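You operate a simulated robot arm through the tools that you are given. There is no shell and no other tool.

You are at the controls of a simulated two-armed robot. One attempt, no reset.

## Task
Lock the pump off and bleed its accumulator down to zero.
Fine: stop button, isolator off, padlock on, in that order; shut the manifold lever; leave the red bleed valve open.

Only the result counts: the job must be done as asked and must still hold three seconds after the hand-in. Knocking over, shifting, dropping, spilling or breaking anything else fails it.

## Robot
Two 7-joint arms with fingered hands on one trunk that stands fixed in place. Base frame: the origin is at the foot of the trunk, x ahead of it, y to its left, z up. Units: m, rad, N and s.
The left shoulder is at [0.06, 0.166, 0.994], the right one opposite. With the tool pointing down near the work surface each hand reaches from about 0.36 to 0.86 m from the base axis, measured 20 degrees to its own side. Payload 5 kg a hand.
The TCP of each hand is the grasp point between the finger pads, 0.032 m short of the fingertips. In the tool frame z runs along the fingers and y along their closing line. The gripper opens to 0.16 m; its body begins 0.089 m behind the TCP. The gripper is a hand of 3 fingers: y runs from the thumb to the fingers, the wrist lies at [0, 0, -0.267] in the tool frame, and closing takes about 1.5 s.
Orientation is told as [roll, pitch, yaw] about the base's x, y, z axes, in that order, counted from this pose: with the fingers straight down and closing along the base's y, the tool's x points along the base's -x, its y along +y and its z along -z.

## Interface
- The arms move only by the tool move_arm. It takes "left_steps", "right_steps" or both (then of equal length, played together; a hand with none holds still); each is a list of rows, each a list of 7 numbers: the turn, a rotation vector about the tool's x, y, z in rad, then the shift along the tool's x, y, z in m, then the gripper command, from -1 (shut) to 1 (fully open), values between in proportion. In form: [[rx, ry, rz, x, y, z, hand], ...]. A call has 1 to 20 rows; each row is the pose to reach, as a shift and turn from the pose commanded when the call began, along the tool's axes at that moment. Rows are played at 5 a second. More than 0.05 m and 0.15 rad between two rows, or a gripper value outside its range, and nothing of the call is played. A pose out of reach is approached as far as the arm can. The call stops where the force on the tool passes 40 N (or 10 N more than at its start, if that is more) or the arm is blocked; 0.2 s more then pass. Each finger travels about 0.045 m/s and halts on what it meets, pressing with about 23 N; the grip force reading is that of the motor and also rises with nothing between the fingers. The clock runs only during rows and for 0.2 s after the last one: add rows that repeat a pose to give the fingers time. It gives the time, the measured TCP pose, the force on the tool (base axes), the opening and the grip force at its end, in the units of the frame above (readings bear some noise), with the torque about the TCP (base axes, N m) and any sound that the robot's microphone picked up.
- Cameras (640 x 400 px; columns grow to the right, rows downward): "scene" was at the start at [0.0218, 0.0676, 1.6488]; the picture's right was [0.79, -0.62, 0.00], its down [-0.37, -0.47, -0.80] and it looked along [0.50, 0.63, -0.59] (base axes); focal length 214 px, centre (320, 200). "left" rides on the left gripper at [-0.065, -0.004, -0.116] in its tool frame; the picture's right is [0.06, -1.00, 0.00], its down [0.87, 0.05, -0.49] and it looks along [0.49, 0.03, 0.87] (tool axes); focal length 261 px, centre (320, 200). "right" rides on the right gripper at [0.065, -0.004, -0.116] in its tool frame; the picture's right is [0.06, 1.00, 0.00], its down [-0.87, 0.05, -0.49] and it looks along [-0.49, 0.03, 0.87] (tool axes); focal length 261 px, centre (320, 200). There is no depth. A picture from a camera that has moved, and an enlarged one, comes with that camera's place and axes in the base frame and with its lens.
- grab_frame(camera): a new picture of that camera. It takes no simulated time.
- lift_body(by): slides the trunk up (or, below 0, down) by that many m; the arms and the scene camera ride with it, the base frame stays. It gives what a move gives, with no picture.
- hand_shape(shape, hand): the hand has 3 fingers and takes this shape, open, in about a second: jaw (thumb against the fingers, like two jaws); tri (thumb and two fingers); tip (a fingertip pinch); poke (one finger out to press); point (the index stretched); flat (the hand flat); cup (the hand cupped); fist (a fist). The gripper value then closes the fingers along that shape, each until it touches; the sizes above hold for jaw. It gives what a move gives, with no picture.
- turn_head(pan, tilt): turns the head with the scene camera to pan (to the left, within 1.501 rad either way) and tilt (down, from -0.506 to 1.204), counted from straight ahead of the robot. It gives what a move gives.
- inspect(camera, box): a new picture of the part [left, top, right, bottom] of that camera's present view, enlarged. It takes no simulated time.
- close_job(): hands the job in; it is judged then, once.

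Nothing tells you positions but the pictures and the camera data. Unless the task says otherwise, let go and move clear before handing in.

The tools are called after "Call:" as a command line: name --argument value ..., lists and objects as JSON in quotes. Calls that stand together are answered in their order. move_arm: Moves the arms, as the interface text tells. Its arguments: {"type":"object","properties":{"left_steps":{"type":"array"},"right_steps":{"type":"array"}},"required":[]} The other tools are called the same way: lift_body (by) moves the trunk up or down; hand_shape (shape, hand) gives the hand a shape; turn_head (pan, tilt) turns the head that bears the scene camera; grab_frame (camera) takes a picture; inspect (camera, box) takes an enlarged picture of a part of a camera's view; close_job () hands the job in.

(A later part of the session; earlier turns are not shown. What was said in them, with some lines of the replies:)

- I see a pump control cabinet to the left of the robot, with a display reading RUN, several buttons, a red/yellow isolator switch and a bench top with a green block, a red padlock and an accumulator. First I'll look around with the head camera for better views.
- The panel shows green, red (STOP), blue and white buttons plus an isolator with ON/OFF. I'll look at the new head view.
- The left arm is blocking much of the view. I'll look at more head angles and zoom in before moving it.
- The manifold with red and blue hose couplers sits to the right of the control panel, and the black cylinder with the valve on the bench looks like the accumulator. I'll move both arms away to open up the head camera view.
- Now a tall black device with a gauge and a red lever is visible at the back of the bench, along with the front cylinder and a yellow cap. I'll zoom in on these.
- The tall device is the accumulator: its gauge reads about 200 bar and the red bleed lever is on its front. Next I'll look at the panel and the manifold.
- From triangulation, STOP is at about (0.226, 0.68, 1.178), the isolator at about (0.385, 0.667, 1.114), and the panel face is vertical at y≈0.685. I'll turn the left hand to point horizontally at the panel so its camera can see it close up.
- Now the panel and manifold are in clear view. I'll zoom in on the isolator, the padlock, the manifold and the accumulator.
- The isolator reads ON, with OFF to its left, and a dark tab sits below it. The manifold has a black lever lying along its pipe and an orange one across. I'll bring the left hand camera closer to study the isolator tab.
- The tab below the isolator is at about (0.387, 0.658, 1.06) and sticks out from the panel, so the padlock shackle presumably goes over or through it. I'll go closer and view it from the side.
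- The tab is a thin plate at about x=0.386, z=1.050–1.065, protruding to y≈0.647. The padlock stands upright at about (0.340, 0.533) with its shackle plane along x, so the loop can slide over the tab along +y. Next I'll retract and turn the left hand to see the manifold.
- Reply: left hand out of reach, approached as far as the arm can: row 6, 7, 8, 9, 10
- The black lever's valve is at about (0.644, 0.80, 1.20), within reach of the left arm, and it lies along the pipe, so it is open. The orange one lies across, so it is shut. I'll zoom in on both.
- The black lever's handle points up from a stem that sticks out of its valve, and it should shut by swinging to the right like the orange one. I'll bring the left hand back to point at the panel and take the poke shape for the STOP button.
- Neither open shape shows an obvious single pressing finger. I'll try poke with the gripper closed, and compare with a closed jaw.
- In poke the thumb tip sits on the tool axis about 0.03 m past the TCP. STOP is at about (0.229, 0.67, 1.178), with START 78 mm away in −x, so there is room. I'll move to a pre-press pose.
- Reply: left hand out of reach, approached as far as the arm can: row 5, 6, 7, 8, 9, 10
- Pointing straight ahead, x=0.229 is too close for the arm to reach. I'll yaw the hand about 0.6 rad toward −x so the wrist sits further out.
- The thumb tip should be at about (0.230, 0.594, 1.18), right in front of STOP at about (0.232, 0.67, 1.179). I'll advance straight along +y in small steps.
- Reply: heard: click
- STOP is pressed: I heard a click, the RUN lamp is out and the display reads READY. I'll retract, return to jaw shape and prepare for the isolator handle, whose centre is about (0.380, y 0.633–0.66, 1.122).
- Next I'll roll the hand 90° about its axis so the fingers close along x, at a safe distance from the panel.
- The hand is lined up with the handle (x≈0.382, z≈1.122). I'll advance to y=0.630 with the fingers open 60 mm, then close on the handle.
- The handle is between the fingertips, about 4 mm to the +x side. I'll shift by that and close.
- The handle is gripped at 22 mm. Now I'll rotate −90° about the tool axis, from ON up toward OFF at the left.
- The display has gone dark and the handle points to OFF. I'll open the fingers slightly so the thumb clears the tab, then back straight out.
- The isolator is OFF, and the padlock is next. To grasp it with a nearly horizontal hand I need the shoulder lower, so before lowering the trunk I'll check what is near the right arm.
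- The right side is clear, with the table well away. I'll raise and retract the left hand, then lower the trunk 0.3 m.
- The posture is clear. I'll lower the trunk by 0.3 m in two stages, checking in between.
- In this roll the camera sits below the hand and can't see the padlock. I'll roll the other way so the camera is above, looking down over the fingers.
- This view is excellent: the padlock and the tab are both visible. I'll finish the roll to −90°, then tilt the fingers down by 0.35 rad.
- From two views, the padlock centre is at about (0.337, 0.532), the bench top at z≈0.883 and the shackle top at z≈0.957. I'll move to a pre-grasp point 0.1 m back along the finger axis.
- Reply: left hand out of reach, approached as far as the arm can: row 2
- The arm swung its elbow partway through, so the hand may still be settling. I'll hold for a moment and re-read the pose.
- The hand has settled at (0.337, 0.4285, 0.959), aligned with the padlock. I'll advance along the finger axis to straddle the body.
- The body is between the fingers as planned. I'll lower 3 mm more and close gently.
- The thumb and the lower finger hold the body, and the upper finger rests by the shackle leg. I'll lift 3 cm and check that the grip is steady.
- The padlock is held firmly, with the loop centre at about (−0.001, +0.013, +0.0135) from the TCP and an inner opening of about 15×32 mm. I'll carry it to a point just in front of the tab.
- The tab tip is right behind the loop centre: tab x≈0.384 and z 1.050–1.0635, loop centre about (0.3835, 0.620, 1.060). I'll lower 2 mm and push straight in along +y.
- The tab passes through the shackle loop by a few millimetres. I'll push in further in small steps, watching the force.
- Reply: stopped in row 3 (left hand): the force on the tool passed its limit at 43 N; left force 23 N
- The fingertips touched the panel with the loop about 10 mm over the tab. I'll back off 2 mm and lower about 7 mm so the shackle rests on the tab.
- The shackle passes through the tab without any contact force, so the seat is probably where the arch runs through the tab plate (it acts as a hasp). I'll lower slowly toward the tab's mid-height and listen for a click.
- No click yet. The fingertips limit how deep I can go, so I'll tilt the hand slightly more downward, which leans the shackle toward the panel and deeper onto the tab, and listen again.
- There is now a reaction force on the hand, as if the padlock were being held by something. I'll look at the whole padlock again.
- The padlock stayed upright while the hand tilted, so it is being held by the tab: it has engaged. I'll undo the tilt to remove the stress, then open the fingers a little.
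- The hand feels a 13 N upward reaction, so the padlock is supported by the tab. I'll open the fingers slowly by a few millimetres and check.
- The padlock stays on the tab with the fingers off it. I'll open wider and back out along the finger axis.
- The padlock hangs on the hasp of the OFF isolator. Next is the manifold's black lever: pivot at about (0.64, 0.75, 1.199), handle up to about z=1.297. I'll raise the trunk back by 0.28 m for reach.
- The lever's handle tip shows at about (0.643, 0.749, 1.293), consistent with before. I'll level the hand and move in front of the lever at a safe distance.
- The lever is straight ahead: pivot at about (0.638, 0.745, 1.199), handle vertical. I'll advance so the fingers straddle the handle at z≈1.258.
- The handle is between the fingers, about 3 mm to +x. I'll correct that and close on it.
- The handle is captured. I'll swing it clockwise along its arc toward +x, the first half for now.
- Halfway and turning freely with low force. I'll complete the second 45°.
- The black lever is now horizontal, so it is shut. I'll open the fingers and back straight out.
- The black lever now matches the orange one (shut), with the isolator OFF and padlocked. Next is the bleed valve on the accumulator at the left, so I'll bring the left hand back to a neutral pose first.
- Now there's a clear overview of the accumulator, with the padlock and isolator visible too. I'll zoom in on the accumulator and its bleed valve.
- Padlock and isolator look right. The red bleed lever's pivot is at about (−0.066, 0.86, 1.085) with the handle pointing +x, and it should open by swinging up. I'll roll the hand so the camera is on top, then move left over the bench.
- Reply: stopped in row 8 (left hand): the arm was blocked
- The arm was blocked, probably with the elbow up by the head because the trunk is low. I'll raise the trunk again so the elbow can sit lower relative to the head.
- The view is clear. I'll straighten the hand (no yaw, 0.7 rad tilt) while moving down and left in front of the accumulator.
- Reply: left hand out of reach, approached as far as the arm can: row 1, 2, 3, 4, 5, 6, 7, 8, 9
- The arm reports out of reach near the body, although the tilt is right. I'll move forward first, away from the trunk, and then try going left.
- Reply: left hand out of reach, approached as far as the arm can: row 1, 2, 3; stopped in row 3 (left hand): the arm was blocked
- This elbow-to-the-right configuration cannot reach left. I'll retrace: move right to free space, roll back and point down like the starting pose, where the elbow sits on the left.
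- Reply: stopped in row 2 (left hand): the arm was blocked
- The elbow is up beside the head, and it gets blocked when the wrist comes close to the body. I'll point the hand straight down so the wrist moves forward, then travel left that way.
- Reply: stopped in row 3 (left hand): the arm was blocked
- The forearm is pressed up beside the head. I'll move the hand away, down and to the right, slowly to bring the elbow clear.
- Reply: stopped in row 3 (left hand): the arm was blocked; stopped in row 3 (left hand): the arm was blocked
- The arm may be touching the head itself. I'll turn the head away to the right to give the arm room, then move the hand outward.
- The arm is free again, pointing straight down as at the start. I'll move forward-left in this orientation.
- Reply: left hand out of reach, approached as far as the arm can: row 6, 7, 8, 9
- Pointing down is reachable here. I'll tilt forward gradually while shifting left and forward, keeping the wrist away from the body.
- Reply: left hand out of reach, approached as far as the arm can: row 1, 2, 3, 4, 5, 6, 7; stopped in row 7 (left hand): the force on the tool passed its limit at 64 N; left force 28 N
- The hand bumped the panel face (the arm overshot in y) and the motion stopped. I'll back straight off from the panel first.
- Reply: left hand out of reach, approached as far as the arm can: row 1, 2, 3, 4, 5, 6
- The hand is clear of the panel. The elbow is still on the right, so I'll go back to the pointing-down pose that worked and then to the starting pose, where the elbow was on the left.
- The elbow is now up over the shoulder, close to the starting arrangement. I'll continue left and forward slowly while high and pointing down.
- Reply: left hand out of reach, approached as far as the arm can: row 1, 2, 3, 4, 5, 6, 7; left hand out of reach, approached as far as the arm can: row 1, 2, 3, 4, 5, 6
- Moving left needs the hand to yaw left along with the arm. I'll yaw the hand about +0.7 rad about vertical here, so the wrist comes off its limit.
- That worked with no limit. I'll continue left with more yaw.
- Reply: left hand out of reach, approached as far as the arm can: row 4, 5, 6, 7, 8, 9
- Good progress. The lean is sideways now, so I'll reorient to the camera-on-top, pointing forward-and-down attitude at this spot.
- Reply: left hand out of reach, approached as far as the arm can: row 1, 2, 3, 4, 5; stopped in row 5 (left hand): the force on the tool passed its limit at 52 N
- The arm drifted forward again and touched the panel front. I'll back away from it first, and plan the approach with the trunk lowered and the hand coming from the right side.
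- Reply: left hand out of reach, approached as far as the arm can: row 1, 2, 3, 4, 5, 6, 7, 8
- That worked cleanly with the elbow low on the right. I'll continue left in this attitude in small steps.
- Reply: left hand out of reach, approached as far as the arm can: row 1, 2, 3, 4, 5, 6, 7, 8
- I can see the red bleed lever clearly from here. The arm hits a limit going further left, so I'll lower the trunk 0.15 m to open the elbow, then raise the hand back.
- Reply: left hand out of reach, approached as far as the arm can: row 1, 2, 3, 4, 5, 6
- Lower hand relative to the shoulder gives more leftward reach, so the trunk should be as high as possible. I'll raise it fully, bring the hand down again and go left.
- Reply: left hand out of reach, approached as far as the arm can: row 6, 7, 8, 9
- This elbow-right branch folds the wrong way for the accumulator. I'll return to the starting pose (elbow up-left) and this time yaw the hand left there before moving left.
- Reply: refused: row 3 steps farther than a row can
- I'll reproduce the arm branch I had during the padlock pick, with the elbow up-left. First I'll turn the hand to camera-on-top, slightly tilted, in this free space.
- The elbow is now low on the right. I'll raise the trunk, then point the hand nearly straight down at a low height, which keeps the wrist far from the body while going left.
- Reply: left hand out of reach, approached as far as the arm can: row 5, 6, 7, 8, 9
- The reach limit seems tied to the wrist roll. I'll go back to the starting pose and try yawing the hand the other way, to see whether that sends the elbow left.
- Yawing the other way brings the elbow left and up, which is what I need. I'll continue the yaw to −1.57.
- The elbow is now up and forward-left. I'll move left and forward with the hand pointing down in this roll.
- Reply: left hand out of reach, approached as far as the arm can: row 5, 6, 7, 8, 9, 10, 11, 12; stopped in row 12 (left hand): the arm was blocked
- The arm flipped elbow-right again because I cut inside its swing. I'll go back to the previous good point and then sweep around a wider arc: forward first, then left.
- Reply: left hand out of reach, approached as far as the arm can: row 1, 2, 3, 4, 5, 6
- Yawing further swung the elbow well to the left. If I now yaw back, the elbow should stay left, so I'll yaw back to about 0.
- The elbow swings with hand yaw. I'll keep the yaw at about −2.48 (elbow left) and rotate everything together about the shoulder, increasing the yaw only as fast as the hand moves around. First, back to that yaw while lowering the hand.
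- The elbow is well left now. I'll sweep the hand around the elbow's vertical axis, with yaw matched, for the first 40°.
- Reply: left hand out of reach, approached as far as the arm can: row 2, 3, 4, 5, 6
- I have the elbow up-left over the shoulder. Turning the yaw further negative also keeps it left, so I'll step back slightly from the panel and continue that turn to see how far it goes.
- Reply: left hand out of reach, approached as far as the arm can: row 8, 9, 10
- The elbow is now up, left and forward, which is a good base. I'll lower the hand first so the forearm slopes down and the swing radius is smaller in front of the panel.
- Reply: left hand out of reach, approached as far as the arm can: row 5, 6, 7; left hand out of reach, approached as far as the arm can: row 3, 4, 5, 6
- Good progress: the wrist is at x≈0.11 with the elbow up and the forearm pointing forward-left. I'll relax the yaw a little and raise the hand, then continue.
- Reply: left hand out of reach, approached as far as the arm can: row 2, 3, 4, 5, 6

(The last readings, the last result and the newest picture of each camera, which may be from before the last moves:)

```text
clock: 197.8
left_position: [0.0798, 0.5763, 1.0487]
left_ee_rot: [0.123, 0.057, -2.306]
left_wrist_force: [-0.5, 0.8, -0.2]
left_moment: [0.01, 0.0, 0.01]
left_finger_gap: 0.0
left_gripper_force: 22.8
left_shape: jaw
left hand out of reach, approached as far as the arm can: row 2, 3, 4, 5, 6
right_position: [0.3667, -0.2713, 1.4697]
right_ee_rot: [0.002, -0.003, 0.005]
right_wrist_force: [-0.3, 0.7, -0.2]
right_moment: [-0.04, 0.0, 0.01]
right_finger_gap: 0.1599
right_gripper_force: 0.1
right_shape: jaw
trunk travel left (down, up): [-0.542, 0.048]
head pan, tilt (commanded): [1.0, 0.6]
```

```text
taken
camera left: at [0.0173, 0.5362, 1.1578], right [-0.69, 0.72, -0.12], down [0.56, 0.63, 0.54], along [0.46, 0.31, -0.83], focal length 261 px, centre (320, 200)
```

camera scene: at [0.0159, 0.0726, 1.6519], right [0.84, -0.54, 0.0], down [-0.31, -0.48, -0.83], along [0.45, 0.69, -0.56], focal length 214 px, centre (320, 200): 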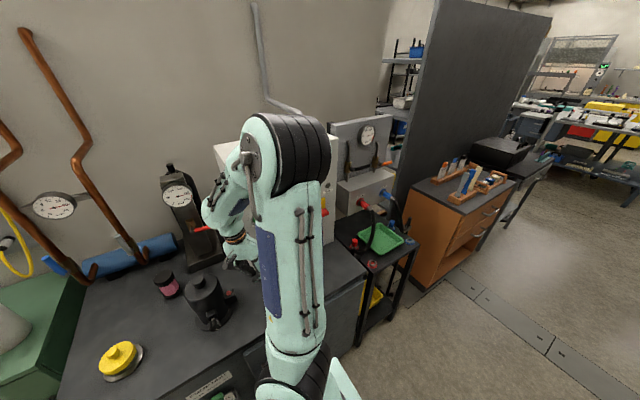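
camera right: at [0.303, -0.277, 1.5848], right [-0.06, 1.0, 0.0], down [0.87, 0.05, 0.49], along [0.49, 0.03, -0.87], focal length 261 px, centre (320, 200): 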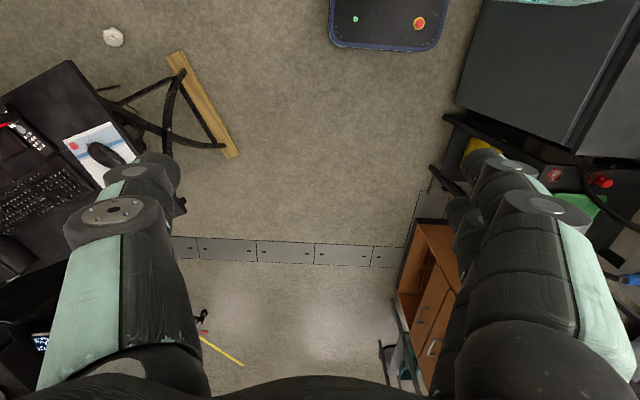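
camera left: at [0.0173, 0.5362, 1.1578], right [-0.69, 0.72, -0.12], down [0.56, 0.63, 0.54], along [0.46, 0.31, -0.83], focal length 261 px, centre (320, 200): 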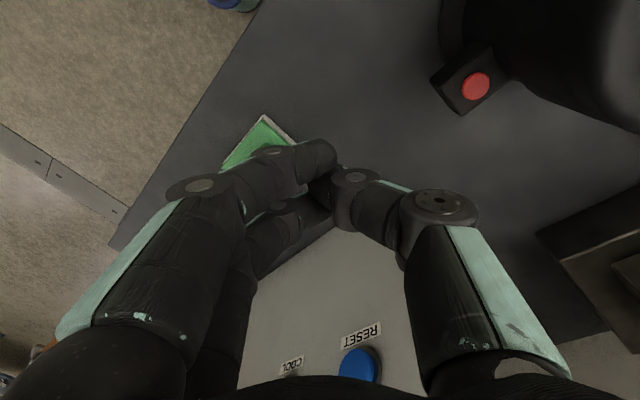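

Call:
move_arm --left_steps '[[0, 0, -0.08, 0, 0, -0.01, -1], [0, 0, -0.16, 0, 0, -0.02, -1], [0, 0, -0.24, -0.007, -0.005, -0.03, -1], [0, 0, -0.32, -0.018, -0.0135, -0.03, -1], [0, 0, -0.4, -0.03, -0.022, -0.03, -1], [0, 0, -0.4, -0.041, -0.0304, -0.03, -1], [0, 0, -0.4, -0.041, -0.0304, -0.03, -1]]'

Call:
grab_frame --camera "scene"

Call:
grab_frame --camera "left"

```text
clock: 199.4
left_position: [0.0267, 0.5696, 1.0718]
left_ee_rot: [0.138, 0.012, -1.911]
left_wrist_force: [-0.6, 0.4, -0.8]
left_moment: [-0.03, 0.01, -0.01]
left_finger_gap: 0.0
left_gripper_force: 23.2
left_shape: jaw
right_position: [0.3672, -0.2709, 1.4689]
right_ee_rot: [0.002, 0.0, 0.005]
right_wrist_force: [-0.8, -0.1, -0.1]
right_moment: [0.0, 0.0, -0.04]
right_finger_gap: 0.1605
right_gripper_force: 0.1
right_shape: jaw
trunk travel left (down, up): [-0.542, 0.048]
head pan, tilt (commanded): [1.0, 0.6]
```

```text
taken
camera scene: at [0.0159, 0.0728, 1.6519], right [0.84, -0.54, 0.0], down [-0.31, -0.48, -0.83], along [0.45, 0.69, -0.56], focal length 214 px, centre (320, 200)
```

scene: 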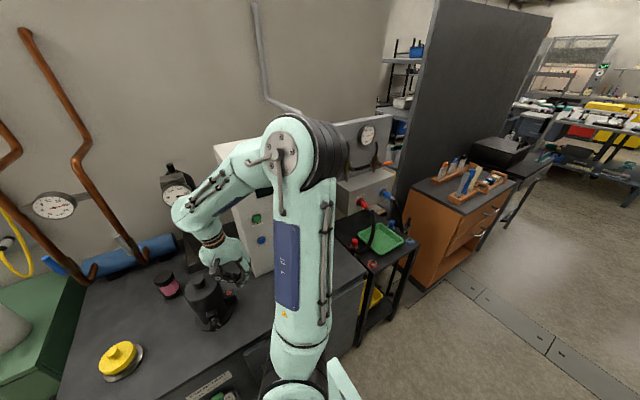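

```text
taken
camera left: at [-0.016, 0.5141, 1.1844], right [-0.91, 0.39, -0.14], down [0.28, 0.82, 0.5], along [0.31, 0.42, -0.85], focal length 261 px, centre (320, 200)
```

left: 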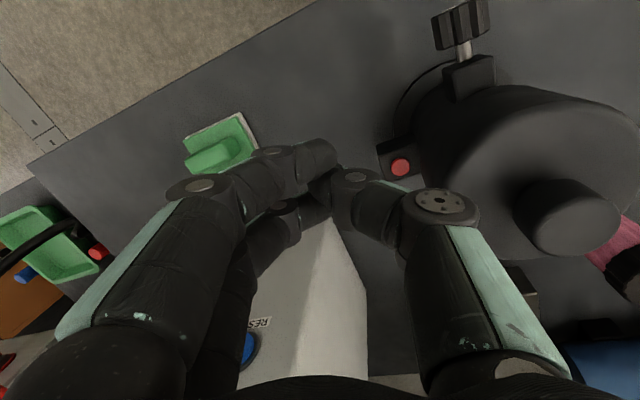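

The wrist is now at about (0, 0.58, 1.34) and the hand is over the bench in front of the accumulator. I'll lift slightly, then tilt the hand forward toward the bleed valve.

Call:
move_arm --left_steps '[[0, 0, 0, 0, 0.003, -0.025, -1], [0, 0, 0, 0.001, 0.007, -0.05, -1], [0.044, 0.076, 0, 0.015, 0.0, -0.056, -1], [0.088, 0.152, 0, 0.035, -0.012, -0.062, -1], [0.132, 0.228, 0, 0.055, -0.024, -0.068, -1], [0.176, 0.303, 0, 0.075, -0.036, -0.074, -1], [0.22, 0.379, 0, 0.095, -0.048, -0.08, -1], [0.265, 0.455, 0, 0.115, -0.06, -0.086, -1], [0.309, 0.531, 0, 0.135, -0.071, -0.09, -1], [0.353, 0.607, 0, 0.1546, -0.0814, -0.0934, -1], [0.353, 0.607, 0, 0.1546, -0.0814, -0.0934, -1]]'

Call:
grab_frame --camera "scene"

Call:
grab_frame --camera "left"

```text
clock: 201.8
left_position: [0.0039, 0.7613, 1.1563]
left_ee_rot: [-0.236, 0.605, -1.934]
left_wrist_force: [0.1, 0.1, 0.4]
left_moment: [0.0, -0.03, 0.01]
left_finger_gap: 0.0001
left_gripper_force: 22.6
left_shape: jaw
left hand out of reach, approached as far as the arm can: row 2, 3, 4, 5, 6, 7, 8, 9, 10, 11
right_position: [0.3678, -0.2716, 1.4698]
right_ee_rot: [0.004, 0.002, 0.006]
right_wrist_force: [-0.8, -0.4, -0.3]
right_moment: [0.01, 0.0, 0.01]
right_finger_gap: 0.1601
right_gripper_force: 0.2
right_shape: jaw
trunk travel left (down, up): [-0.542, 0.048]
head pan, tilt (commanded): [1.0, 0.6]
```

```text
taken
camera scene: at [0.0158, 0.0727, 1.6519], right [0.84, -0.54, 0.0], down [-0.31, -0.48, -0.83], along [0.45, 0.69, -0.56], focal length 214 px, centre (320, 200)
```

scene: 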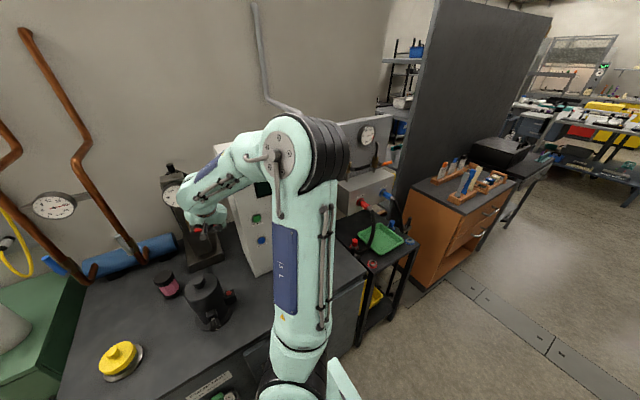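

```text
taken
camera left: at [-0.0181, 0.6442, 1.2122], right [-0.94, 0.27, 0.23], down [0.32, 0.36, 0.88], along [0.15, 0.89, -0.42], focal length 261 px, centre (320, 200)
```

left: 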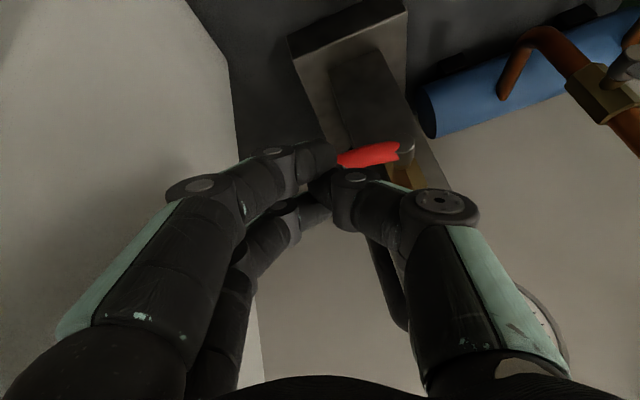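

I'm now right in front of the bleed valve, and the red lever is in view, with its pivot at about (−0.069, 0.85, 1.092) and tip toward +x. I'll dip under the lever with the closed fingers, keeping about 15 mm clearance, before pushing up.

Call:
move_arm --left_steps '[[0, 0, 0, -0.0133, -0.0006, 0, -1], [0, 0, 0, -0.0265, -0.0013, 0, -1], [0, 0, 0, -0.025, -0.0014, 0.02, -1], [0, 0, 0, -0.0235, -0.0014, 0.04, -1], [0, 0, 0, -0.022, -0.0015, 0.06, -1], [0, 0, 0, -0.0205, -0.0016, 0.076, -1], [0, 0, 0, -0.0191, -0.0016, 0.0884, -1], [0, 0, 0, -0.0191, -0.0016, 0.0884, -1]]'

Call:
grab_frame --camera "left"

Call:
inspect --camera "scene" --box '[140, 140, 270, 280]'

```text
clock: 203.6
left_position: [-0.0141, 0.7995, 1.0741]
left_ee_rot: [-0.266, 0.576, -1.924]
left_wrist_force: [0.2, 0.2, 0.8]
left_moment: [0.01, 0.02, 0.0]
left_finger_gap: 0.0
left_gripper_force: 23.2
left_shape: jaw
left hand out of reach, approached as far as the arm can: row 1, 2, 3, 4, 5, 6, 7, 8
right_position: [0.3676, -0.2728, 1.4703]
right_ee_rot: [0.003, -0.002, 0.006]
right_wrist_force: [0.9, -0.3, 0.5]
right_moment: [-0.03, -0.01, 0.02]
right_finger_gap: 0.1598
right_gripper_force: 0.1
right_shape: jaw
trunk travel left (down, up): [-0.542, 0.048]
head pan, tilt (commanded): [1.0, 0.6]
```

```text
taken
camera left: at [-0.0312, 0.6824, 1.1336], right [-0.93, 0.25, 0.25], down [0.34, 0.39, 0.86], along [0.12, 0.89, -0.44], focal length 261 px, centre (320, 200)
```

left: 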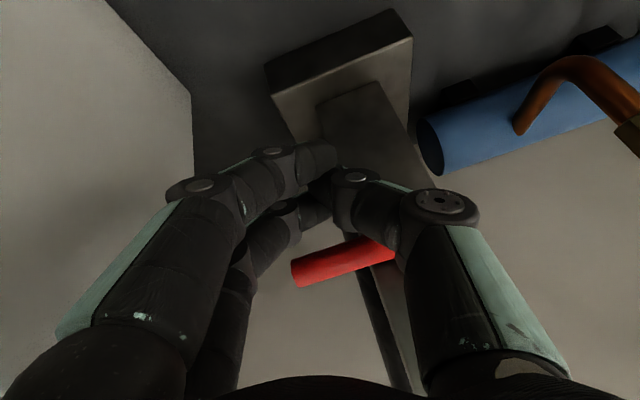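

```text
2.86 times, centred on (205, 210) of scene
camera zoom: at [0.0158, 0.0725, 1.6519], right [0.84, -0.54, 0.0], down [-0.31, -0.48, -0.83], along [0.45, 0.69, -0.56], focal length 613 px, centre (649, 171)
```

zoom: 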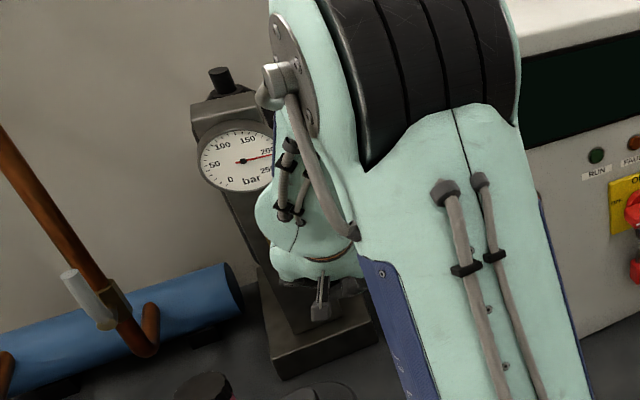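

The closed fingers are under the lever: its tip is at about (0.02, 0.85, 1.093), just above them. I'll push upward in small steps.

Call:
move_arm --left_steps '[[0, 0, 0, 0.0075, -0.0015, -0.0032, -1], [0, 0, 0, 0.0149, -0.0029, -0.0064, -1], [0, 0, 0, 0.0212, -0.0021, -0.013, -1], [0, 0, 0, 0.0275, -0.0013, -0.0195, -1], [0, 0, 0, 0.0337, -0.0011, -0.0278, -1], [0, 0, 0, 0.0399, -0.0009, -0.036, -1], [0, 0, 0, 0.0399, -0.0009, -0.036, -1]]'

Call:
grab_frame --camera "left"

Call:
inspect --camera "scene" --box '[140, 140, 270, 280]'

```text
clock: 205.2
left_position: [0.0084, 0.8094, 1.128]
left_ee_rot: [-0.234, 0.616, -1.944]
left_wrist_force: [2.7, -5.0, -0.8]
left_moment: [0.05, 0.03, 0.15]
left_finger_gap: 0.0
left_gripper_force: 23.0
left_shape: jaw
right_position: [0.3668, -0.2723, 1.4707]
right_ee_rot: [0.001, 0.001, 0.007]
right_wrist_force: [-0.4, 0.9, 0.9]
right_moment: [0.0, 0.06, -0.04]
right_finger_gap: 0.1601
right_gripper_force: 0.0
right_shape: jaw
trunk travel left (down, up): [-0.542, 0.048]
head pan, tilt (commanded): [1.0, 0.6]
```

```text
taken
camera left: at [-0.0147, 0.6915, 1.183], right [-0.93, 0.28, 0.23], down [0.32, 0.35, 0.88], along [0.17, 0.89, -0.42], focal length 261 px, centre (320, 200)
```

left: 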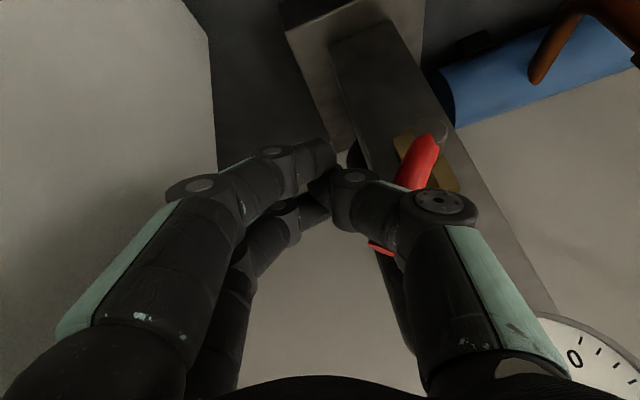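

```text
2.86 times, centred on (205, 210) of scene
camera zoom: at [0.016, 0.0721, 1.652], right [0.84, -0.54, 0.0], down [-0.31, -0.47, -0.83], along [0.45, 0.69, -0.56], focal length 613 px, centre (649, 171)
```

zoom: 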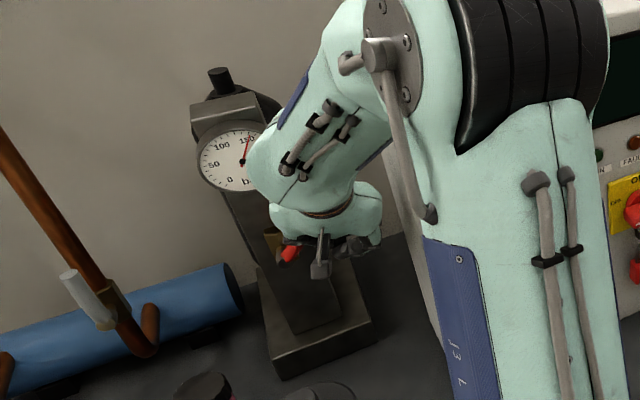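

The lever has swung up about 60° and the accumulator gauge is already falling (about 155 bar). I'll push it the rest of the way to vertical, mostly toward −x.

Call:
move_arm --left_steps '[[0, 0, 0, -0.0006, -0.0108, -0.0034, -1], [0, 0, 0, -0.0011, -0.0215, -0.0068, -1], [0, 0, 0, -0.0017, -0.0323, -0.0101, -1], [0, 0, 0, -0.0022, -0.043, -0.0135, -1], [0, 0, 0, -0.0028, -0.0538, -0.0169, -1], [0, 0, 0, -0.0028, -0.0538, -0.0169, -1]]'

Call:
grab_frame --camera "left"

Call:
inspect --camera "scene" --box '[140, 140, 270, 280]'

```text
clock: 206.6
left_position: [-0.0407, 0.8072, 1.1495]
left_ee_rot: [-0.229, 0.612, -1.941]
left_wrist_force: [24.1, -31.7, -3.5]
left_moment: [0.09, 0.09, 0.23]
left_finger_gap: 0.0002
left_gripper_force: 23.3
left_shape: jaw
right_position: [0.3705, -0.274, 1.4688]
right_ee_rot: [0.003, 0.002, 0.007]
right_wrist_force: [0.2, -0.5, -0.3]
right_moment: [0.02, 0.01, -0.01]
right_finger_gap: 0.1602
right_gripper_force: 0.1
right_shape: jaw
trunk travel left (down, up): [-0.542, 0.048]
head pan, tilt (commanded): [1.0, 0.6]
```

```text
taken
camera left: at [-0.0645, 0.6892, 1.2051], right [-0.93, 0.28, 0.22], down [0.31, 0.35, 0.88], along [0.17, 0.89, -0.42], focal length 261 px, centre (320, 200)
```

left: 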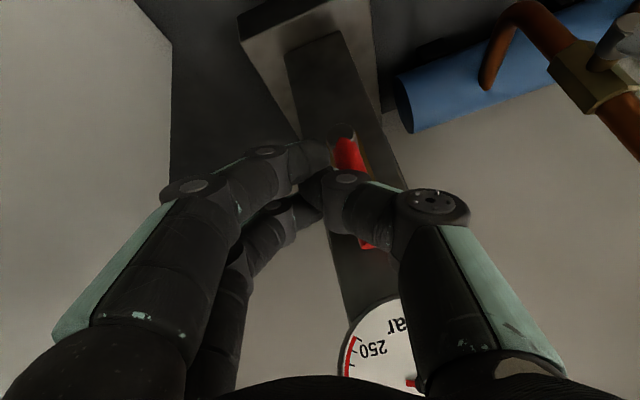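

```text
2.86 times, centred on (205, 210) of scene
camera zoom: at [0.0196, 0.0691, 1.652], right [0.84, -0.54, 0.0], down [-0.31, -0.47, -0.83], along [0.45, 0.69, -0.56], focal length 613 px, centre (649, 171)
```

zoom: 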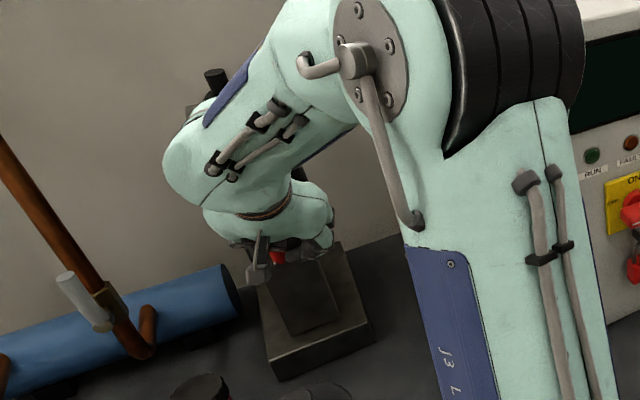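

The lever is upright at its stop. I'll ease off to the right and retract along the finger axis, then check the lever and the gauge.

Call:
move_arm --left_steps '[[0, 0, 0, -0.0009, 0.0133, -0.0038, -1], [0, 0, 0, -0.0017, 0.0267, -0.0076, -1], [0, 0, 0, -0.002, 0.0265, -0.035, -1], [0, 0, 0, -0.002, 0.026, -0.065, -1], [0, 0, 0, -0.002, 0.0258, -0.095, -1], [0, 0, 0, -0.0023, 0.0255, -0.1274, -1], [0, 0, 0, -0.0023, 0.0255, -0.1274, -1]]'

Call:
grab_frame --camera "left"

Call:
grab_frame --camera "scene"

```text
clock: 208.2
left_position: [0.0019, 0.7663, 1.2351]
left_ee_rot: [-0.233, 0.608, -1.937]
left_wrist_force: [0.2, 0.4, 0.2]
left_moment: [0.02, 0.03, -0.01]
left_finger_gap: 0.0002
left_gripper_force: 23.1
left_shape: jaw
left hand out of reach, approached as far as the arm can: row 4, 5, 6, 7
right_position: [0.3669, -0.2709, 1.4702]
right_ee_rot: [0.001, -0.002, 0.006]
right_wrist_force: [0.2, 0.9, -0.2]
right_moment: [-0.01, -0.04, 0.01]
right_finger_gap: 0.1597
right_gripper_force: 0.1
right_shape: jaw
trunk travel left (down, up): [-0.542, 0.048]
head pan, tilt (commanded): [1.0, 0.6]
```

```text
taken
camera left: at [-0.0211, 0.649, 1.2901], right [-0.94, 0.27, 0.23], down [0.32, 0.36, 0.88], along [0.16, 0.89, -0.42], focal length 261 px, centre (320, 200)
```

left: 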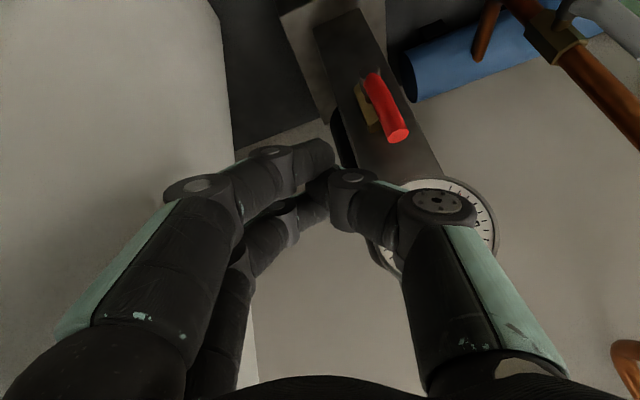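

```text
taken
camera scene: at [0.0155, 0.0727, 1.6519], right [0.84, -0.54, 0.0], down [-0.3, -0.48, -0.83], along [0.45, 0.69, -0.56], focal length 214 px, centre (320, 200)
```

scene: 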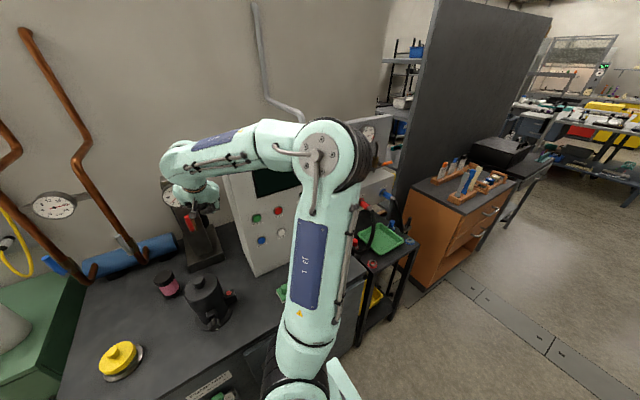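

Call:
inspect --camera "scene" --box '[130, 150, 240, 260]'

Call:
inspect --camera "left" --box '[300, 40, 520, 290]'

Call:
inspect --camera "scene" --box '[345, 115, 400, 175]'

```text
3.64 times, centred on (185, 205) of scene
camera zoom: at [0.0155, 0.0727, 1.6519], right [0.84, -0.54, 0.0], down [-0.3, -0.48, -0.83], along [0.45, 0.69, -0.56], focal length 780 px, centre (811, 182)
```

zoom: 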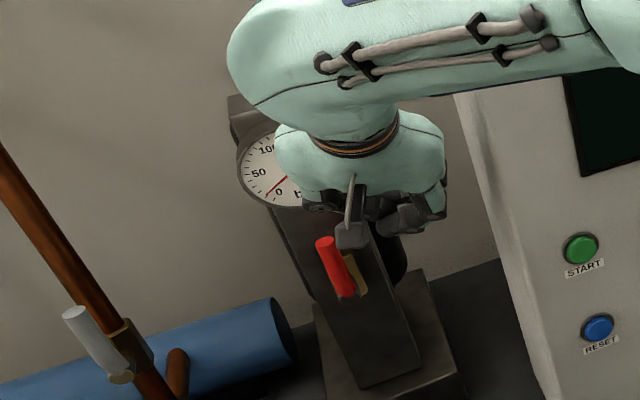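

```text
1.60 times, centred on (410, 165) of left
camera zoom: at [-0.0211, 0.649, 1.2901], right [-0.94, 0.27, 0.23], down [0.32, 0.36, 0.88], along [0.16, 0.89, -0.42], focal length 417 px, centre (176, 256)
```

zoom: 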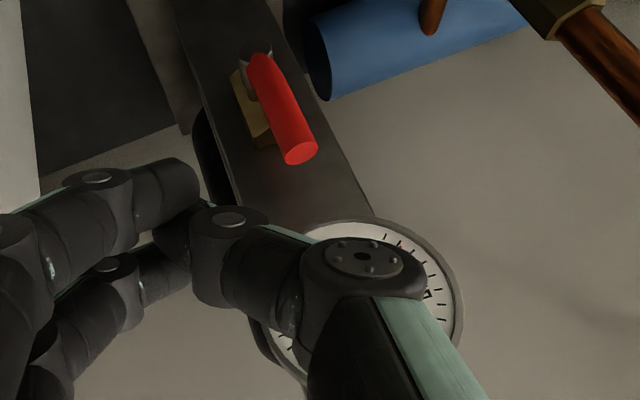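

```text
6.67 times, centred on (372, 145) of scene
camera zoom: at [0.0155, 0.0727, 1.6519], right [0.84, -0.54, 0.0], down [-0.3, -0.48, -0.83], along [0.45, 0.69, -0.56], focal length 1430 px, centre (-30, 567)
```

zoom: 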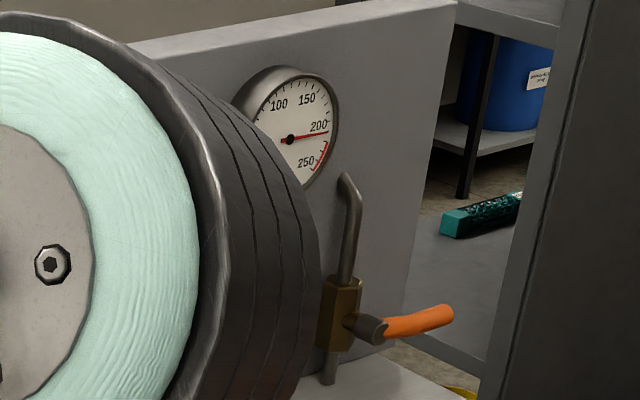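

The gauge is close to zero (about 15 bar and falling) and the red lever stands vertical, so it is open. I'll retrace the path to bring the hand clear and let it finish bleeding.

Call:
move_arm --left_steps '[[-0.039, -0.067, 0, -0.0213, 0.0095, -0.0058, -1], [-0.078, -0.135, 0, -0.0426, 0.0189, -0.0117, -1], [-0.118, -0.202, 0, -0.0638, 0.0284, -0.0175, -1], [-0.157, -0.27, 0, -0.0851, 0.0379, -0.0234, -1], [-0.196, -0.337, 0, -0.1064, 0.0473, -0.0292, -1], [-0.235, -0.405, 0, -0.1277, 0.0568, -0.0351, -1], [-0.275, -0.472, 0, -0.1489, 0.0663, -0.0409, -1], [-0.314, -0.54, 0, -0.1702, 0.0757, -0.0468, -1], [-0.353, -0.607, 0, -0.1915, 0.0852, -0.0526, -1], [-0.353, -0.607, 0, -0.1915, 0.0852, -0.0526, -1]]'

Call:
grab_frame --camera "scene"

Call:
inspect --camera "scene" --box '[130, 150, 240, 280]'

```text
clock: 210.4
left_position: [0.0335, 0.5831, 1.143]
left_ee_rot: [0.139, 0.006, -1.911]
left_wrist_force: [-0.2, 0.9, 0.7]
left_moment: [-0.02, 0.0, 0.03]
left_finger_gap: 0.0
left_gripper_force: 22.9
left_shape: jaw
left hand out of reach, approached as far as the arm can: row 1, 2, 3, 4, 5, 6, 7, 8, 9, 10
right_position: [0.3662, -0.2702, 1.4693]
right_ee_rot: [0.002, 0.001, 0.005]
right_wrist_force: [-0.9, -0.7, 0.6]
right_moment: [0.0, 0.0, -0.01]
right_finger_gap: 0.1601
right_gripper_force: 0.0
right_shape: jaw
trunk travel left (down, up): [-0.542, 0.048]
head pan, tilt (commanded): [1.0, 0.6]
```

```text
taken
camera scene: at [0.0157, 0.0728, 1.6519], right [0.84, -0.54, 0.0], down [-0.31, -0.48, -0.83], along [0.45, 0.69, -0.56], focal length 214 px, centre (320, 200)
```

scene: 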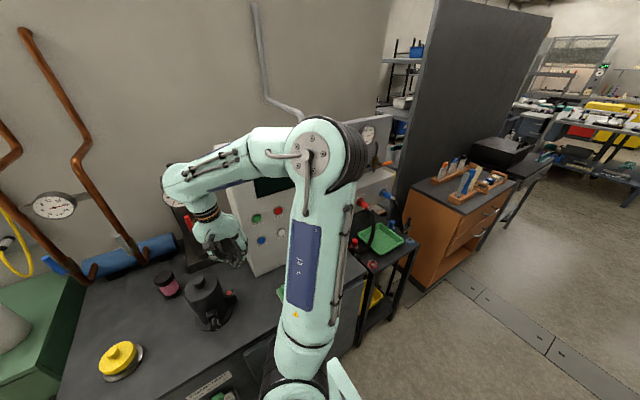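

```text
3.08 times, centred on (185, 215) of scene
camera zoom: at [0.0157, 0.0728, 1.6519], right [0.84, -0.54, 0.0], down [-0.31, -0.48, -0.83], along [0.45, 0.69, -0.56], focal length 660 px, centre (735, 154)
```

zoom: 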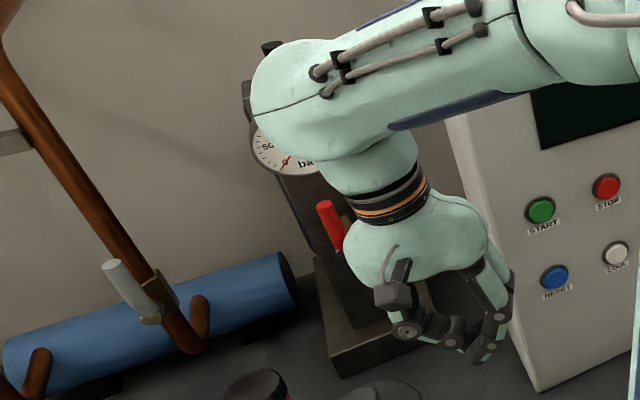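

Call:
move_arm --left_steps '[[0, 0, 0.03, -0.005, 0.024, 0.0033, -1], [0, 0, 0.06, -0.009, 0.048, 0.0066, -1], [0, 0, 0.1, -0.013, 0.072, 0.0098, -1], [0, 0, 0.14, -0.017, 0.096, 0.0131, -1], [0, 0, 0.18, -0.0209, 0.1198, 0.0164, -1], [0, 0, 0.18, -0.0209, 0.1198, 0.0164, -1]]'

Call:
grab_frame --camera "scene"

Call:
inspect --camera "scene" --box '[130, 150, 240, 280]'

```text
clock: 211.8
left_position: [0.1439, 0.5258, 1.1417]
left_ee_rot: [0.136, 0.031, -2.092]
left_wrist_force: [-0.5, -0.3, 0.1]
left_moment: [0.01, -0.03, 0.01]
left_finger_gap: 0.0
left_gripper_force: 23.1
left_shape: jaw
left hand out of reach, approached as far as the arm can: row 1, 2, 3, 4, 5, 6
right_position: [0.3669, -0.2706, 1.4694]
right_ee_rot: [0.001, -0.001, 0.005]
right_wrist_force: [0.1, 0.5, 0.5]
right_moment: [-0.04, -0.03, 0.01]
right_finger_gap: 0.1603
right_gripper_force: 0.1
right_shape: jaw
trunk travel left (down, up): [-0.542, 0.048]
head pan, tilt (commanded): [1.0, 0.6]
```

```text
taken
camera scene: at [0.0153, 0.0734, 1.6519], right [0.84, -0.54, 0.0], down [-0.3, -0.48, -0.82], along [0.45, 0.69, -0.57], focal length 214 px, centre (320, 200)
```

scene: 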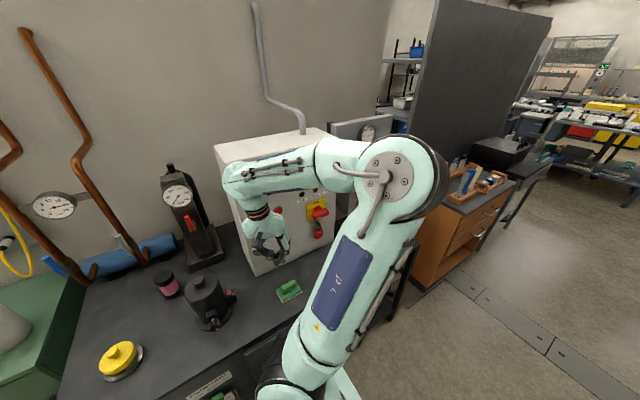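

```text
3.08 times, centred on (185, 215) of scene
camera zoom: at [0.0153, 0.0734, 1.6519], right [0.84, -0.54, 0.0], down [-0.3, -0.48, -0.82], along [0.45, 0.69, -0.57], focal length 660 px, centre (735, 154)
```

zoom: 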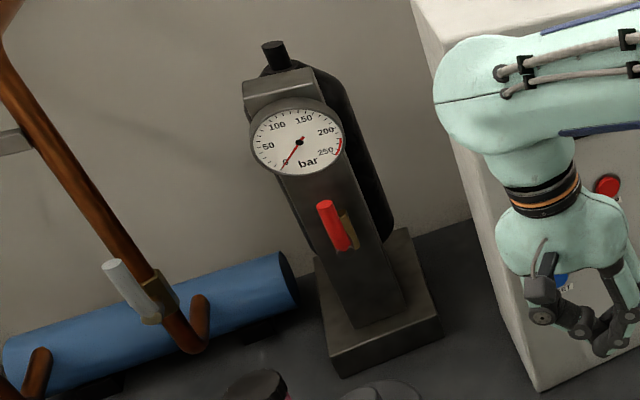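

The accumulator needle is at or near 0 with the red bleed lever open. I'll bring the hand further back and check everything closely.

Call:
move_arm --left_steps '[[0, 0, 0, -0.012, 0.02, -0.01, -1], [0, 0, 0, -0.024, 0.04, -0.02, -1], [0, 0, 0, -0.036, 0.06, -0.03, -1], [0, 0, 0, -0.048, 0.08, -0.04, -1], [0, 0, 0, -0.06, 0.1, -0.05, -1], [0, 0, 0, -0.06, 0.1, -0.05, -1], [0, 0, 0, -0.06, 0.1, -0.05, -1]]'

Call:
grab_frame --camera "scene"

Call:
inspect --camera "scene" --box '[155, 170, 210, 240]'

Call:
inspect --camera "scene" --box '[210, 130, 400, 260]'

```text
clock: 213.4
left_position: [0.2303, 0.455, 1.1758]
left_ee_rot: [0.135, 0.035, -2.091]
left_wrist_force: [0.0, -0.3, -0.4]
left_moment: [0.03, -0.03, 0.05]
left_finger_gap: 0.0
left_gripper_force: 23.1
left_shape: jaw
left hand out of reach, approached as far as the arm can: row 1, 2, 3, 4, 5, 6, 7
right_position: [0.3665, -0.2722, 1.4686]
right_ee_rot: [0.001, -0.001, 0.006]
right_wrist_force: [0.4, -0.7, 0.5]
right_moment: [0.03, -0.05, 0.05]
right_finger_gap: 0.1602
right_gripper_force: 0.1
right_shape: jaw
trunk travel left (down, up): [-0.542, 0.048]
head pan, tilt (commanded): [1.0, 0.6]
```

```text
taken
camera scene: at [0.0155, 0.0721, 1.6519], right [0.84, -0.54, 0.0], down [-0.3, -0.48, -0.83], along [0.45, 0.69, -0.56], focal length 214 px, centre (320, 200)
```

scene: 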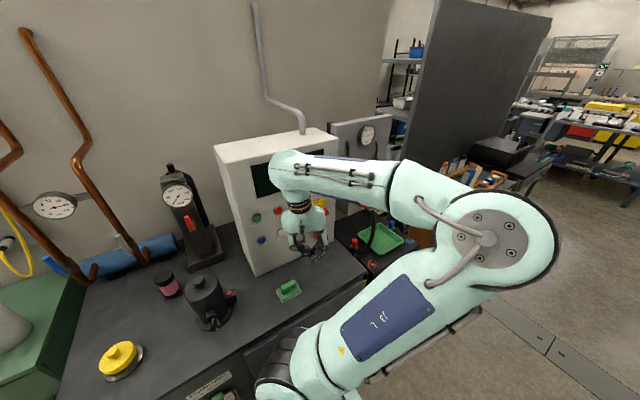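

```text
5.71 times, centred on (182, 205) of scene
camera zoom: at [0.0155, 0.0721, 1.6519], right [0.84, -0.54, 0.0], down [-0.3, -0.48, -0.83], along [0.45, 0.69, -0.56], focal length 1226 px, centre (1106, 171)
```

zoom: 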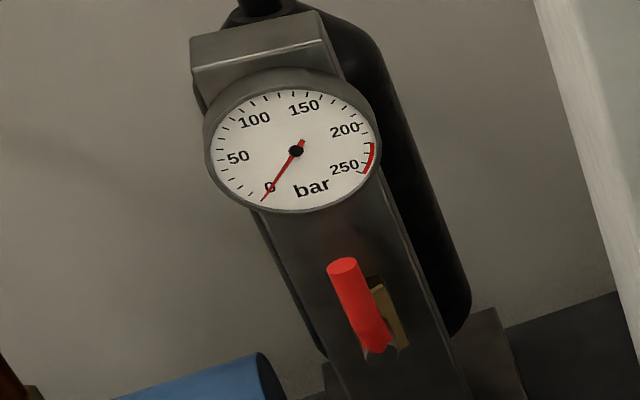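

```text
3.08 times, centred on (305, 195) of scene
camera zoom: at [0.0155, 0.0721, 1.6519], right [0.84, -0.54, 0.0], down [-0.3, -0.48, -0.83], along [0.45, 0.69, -0.56], focal length 660 px, centre (366, 215)
```

zoom: 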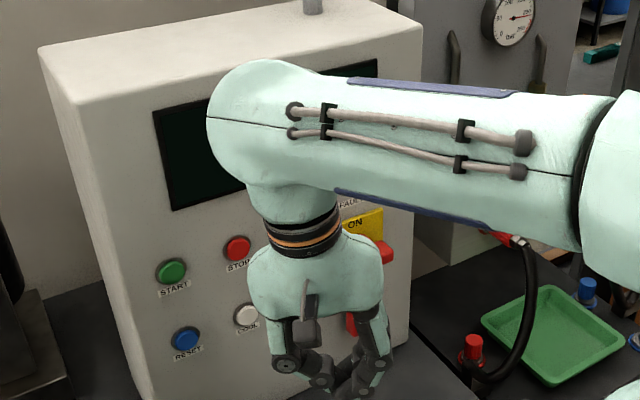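

The gauge needle reads 0 and the lever is fully open. I'll move the arm away to the right so I can confirm the isolator, padlock and manifold lever.

Call:
move_arm --left_steps '[[0, 0, 0, -0.01, 0.034, 0.004, -1], [0, 0, 0, -0.02, 0.068, 0.008, -1], [0, 0, 0, -0.03, 0.102, 0.012, -1], [0, 0, 0, -0.04, 0.136, 0.016, -1], [0, 0, 0, -0.05, 0.17, 0.02, -1], [0, 0, 0, -0.06, 0.204, 0.024, -1], [0, 0, 0, -0.067, 0.238, 0.028, -1], [0, 0, 0, -0.0744, 0.2728, 0.03, -1], [0, 0, 0, -0.0744, 0.2728, 0.03, -1]]'

Call:
grab_frame --camera "scene"

```text
clock: 215.4
left_position: [0.4336, 0.2537, 1.1821]
left_ee_rot: [0.136, 0.035, -2.092]
left_wrist_force: [-0.4, 0.2, -0.7]
left_moment: [0.0, 0.02, 0.01]
left_finger_gap: 0.0
left_gripper_force: 22.9
left_shape: jaw
right_position: [0.3672, -0.2704, 1.4697]
right_ee_rot: [0.002, -0.002, 0.006]
right_wrist_force: [-0.7, -0.7, 0.2]
right_moment: [0.04, -0.02, 0.0]
right_finger_gap: 0.1598
right_gripper_force: 0.0
right_shape: jaw
trunk travel left (down, up): [-0.542, 0.048]
head pan, tilt (commanded): [1.0, 0.6]
```

```text
taken
camera scene: at [0.0155, 0.0726, 1.6519], right [0.84, -0.54, 0.0], down [-0.3, -0.48, -0.83], along [0.45, 0.69, -0.56], focal length 214 px, centre (320, 200)
```

scene: 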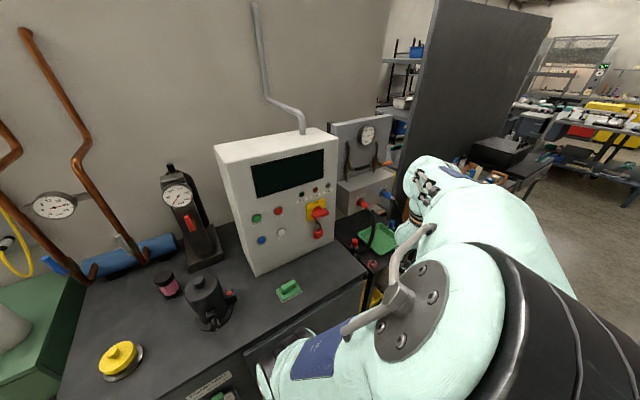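

Call:
inspect --camera "scene" --box '[290, 170, 345, 250]'

Call:
inspect --camera "scene" --box '[325, 110, 400, 200]'

Call:
inspect --camera "scene" --box '[155, 170, 210, 240]'

Call:
inspect --camera "scene" --box '[60, 220, 340, 400]'

```text
5.00 times, centred on (318, 210) of scene
camera zoom: at [0.0155, 0.0726, 1.6519], right [0.84, -0.54, 0.0], down [-0.3, -0.48, -0.83], along [0.45, 0.69, -0.56], focal length 1072 px, centre (332, 150)
```

zoom: 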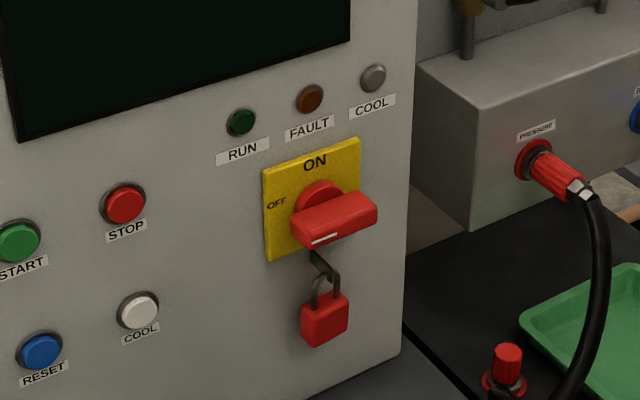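

```text
4.44 times, centred on (362, 155) of scene
camera zoom: at [0.0155, 0.0726, 1.6519], right [0.84, -0.54, 0.0], down [-0.3, -0.48, -0.83], along [0.45, 0.69, -0.56], focal length 953 px, centre (131, 400)
```

zoom: 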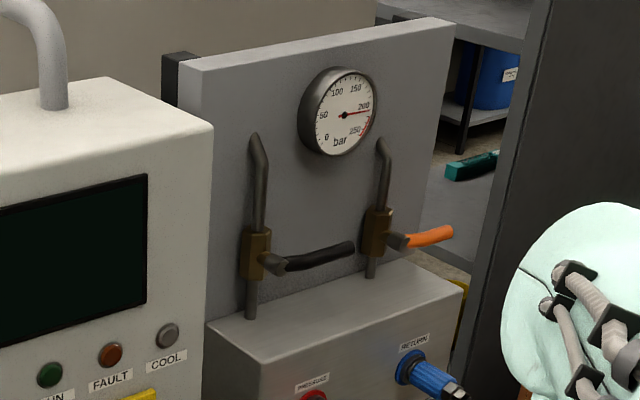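

```text
5.71 times, centred on (182, 205) of scene
camera zoom: at [0.0155, 0.0726, 1.6519], right [0.84, -0.54, 0.0], down [-0.3, -0.48, -0.83], along [0.45, 0.69, -0.56], focal length 1226 px, centre (1106, 171)
```

zoom: 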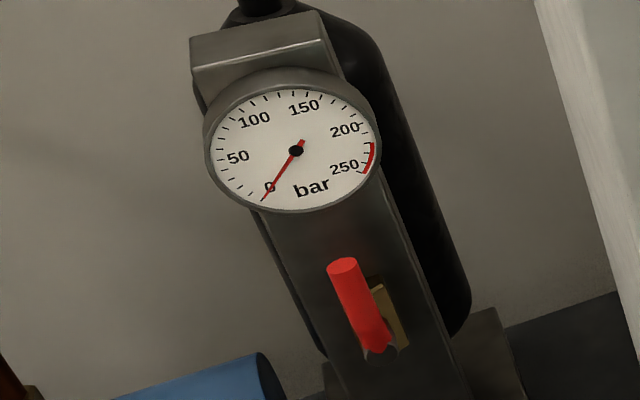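

```text
2.22 times, centred on (200, 310) of scene
camera zoom: at [0.0155, 0.0726, 1.6519], right [0.84, -0.54, 0.0], down [-0.3, -0.48, -0.83], along [0.45, 0.69, -0.56], focal length 477 px, centre (587, -44)
```

zoom: 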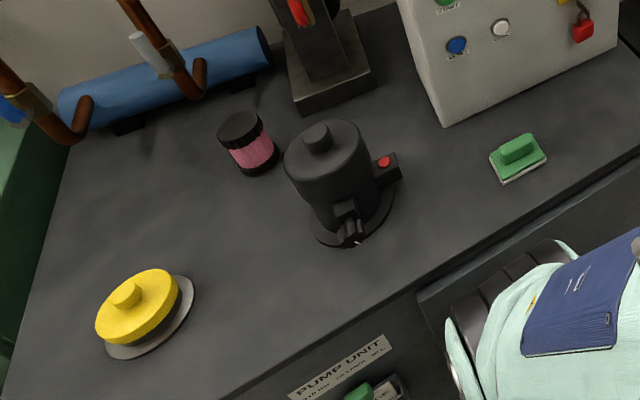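

Everything matches the request: isolator OFF and padlocked, black manifold lever shut, red bleed lever open, gauge on 0, and nothing else disturbed. I'll wait a few more seconds to be sure the pressure has fully settled.

Call:
move_arm --left_steps '[[0, 0, 0, 0, 0, 0, -1], [0, 0, 0, 0, 0, 0, -1], [0, 0, 0, 0, 0, 0, -1], [0, 0, 0, 0, 0, 0, -1], [0, 0, 0, 0, 0, 0, -1], [0, 0, 0, 0, 0, 0, -1], [0, 0, 0, 0, 0, 0, -1], [0, 0, 0, 0, 0, 0, -1], [0, 0, 0, 0, 0, 0, -1], [0, 0, 0, 0, 0, 0, -1], [0, 0, 0, 0, 0, 0, -1], [0, 0, 0, 0, 0, 0, -1], [0, 0, 0, 0, 0, 0, -1], [0, 0, 0, 0, 0, 0, -1], [0, 0, 0, 0, 0, 0, -1], [0, 0, 0, 0, 0, 0, -1], [0, 0, 0, 0, 0, 0, -1], [0, 0, 0, 0, 0, 0, -1], [0, 0, 0, 0, 0, 0, -1], [0, 0, 0, 0, 0, 0, -1]]'

Call:
inspect --camera "scene" --box '[155, 170, 210, 240]'

Call:
inspect --camera "scene" --box '[220, 120, 400, 260]'

```text
clock: 219.6
left_position: [0.4326, 0.2553, 1.1816]
left_ee_rot: [0.135, 0.034, -2.09]
left_wrist_force: [0.8, 0.5, 0.8]
left_moment: [0.0, -0.03, -0.01]
left_finger_gap: 0.0002
left_gripper_force: 23.1
left_shape: jaw
right_position: [0.3669, -0.2711, 1.4693]
right_ee_rot: [0.002, 0.001, 0.006]
right_wrist_force: [-0.5, 1.0, -0.7]
right_moment: [-0.02, 0.01, 0.01]
right_finger_gap: 0.1599
right_gripper_force: 0.0
right_shape: jaw
trunk travel left (down, up): [-0.542, 0.048]
head pan, tilt (commanded): [1.0, 0.6]
```

```text
5.71 times, centred on (182, 205) of scene
camera zoom: at [0.0157, 0.0726, 1.6519], right [0.84, -0.54, 0.0], down [-0.31, -0.48, -0.83], along [0.45, 0.69, -0.56], focal length 1226 px, centre (1106, 171)
```

zoom: 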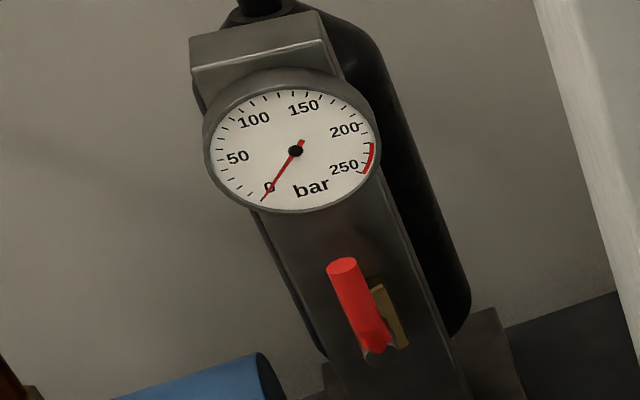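

```text
2.86 times, centred on (310, 190) of scene
camera zoom: at [0.0157, 0.0726, 1.6519], right [0.84, -0.54, 0.0], down [-0.31, -0.48, -0.83], along [0.45, 0.69, -0.56], focal length 613 px, centre (349, 229)
```

zoom: 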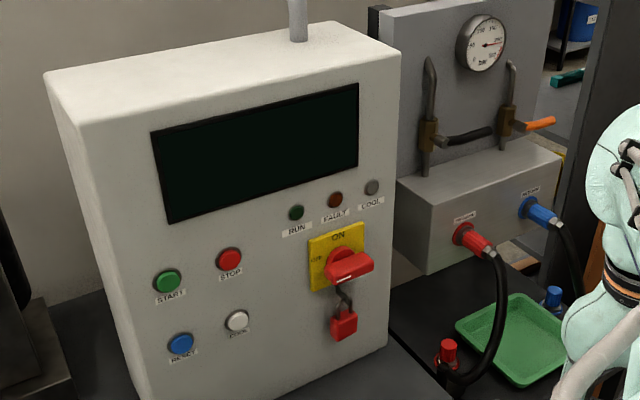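

The accumulator gauge is steady at 0, with the bleed lever open. The isolator is OFF and padlocked, the manifold lever is shut, and both hands are clear, so I'm handing in the job.

Call:
close_job

```text
The job is handed in.
```

The pump is locked off and its accumulator is bled down: the gauge read a steady 0 bar when I handed in. The hand-in returned no verdict, so this is what the last pictures showed.

- **Stop button:** pressed first. I heard a click, the RUN lamp went out and the display changed to READY.
- **Isolator:** turned to OFF second, and the display went dark.
- **Padlock:** hung on the tab under the isolator third. It stayed on when I let go. There was no click, but it resisted when I moved the hand.
- **Manifold lever:** I took this to be the black one, which lay along its pipe. It is now turned across, matching the orange lever that was already across. The manifold's own gauge still reads about 200 bar.
- **Bleed valve:** the red lever stands upright, open, and I left it that way.

While working the arm around to the accumulator, the left hand bumped the front of the control panel twice, peaking at 64 N and 52 N. I saw no marks or changes there. In the final pictures nothing else on the bench had moved, and both hands were clear.
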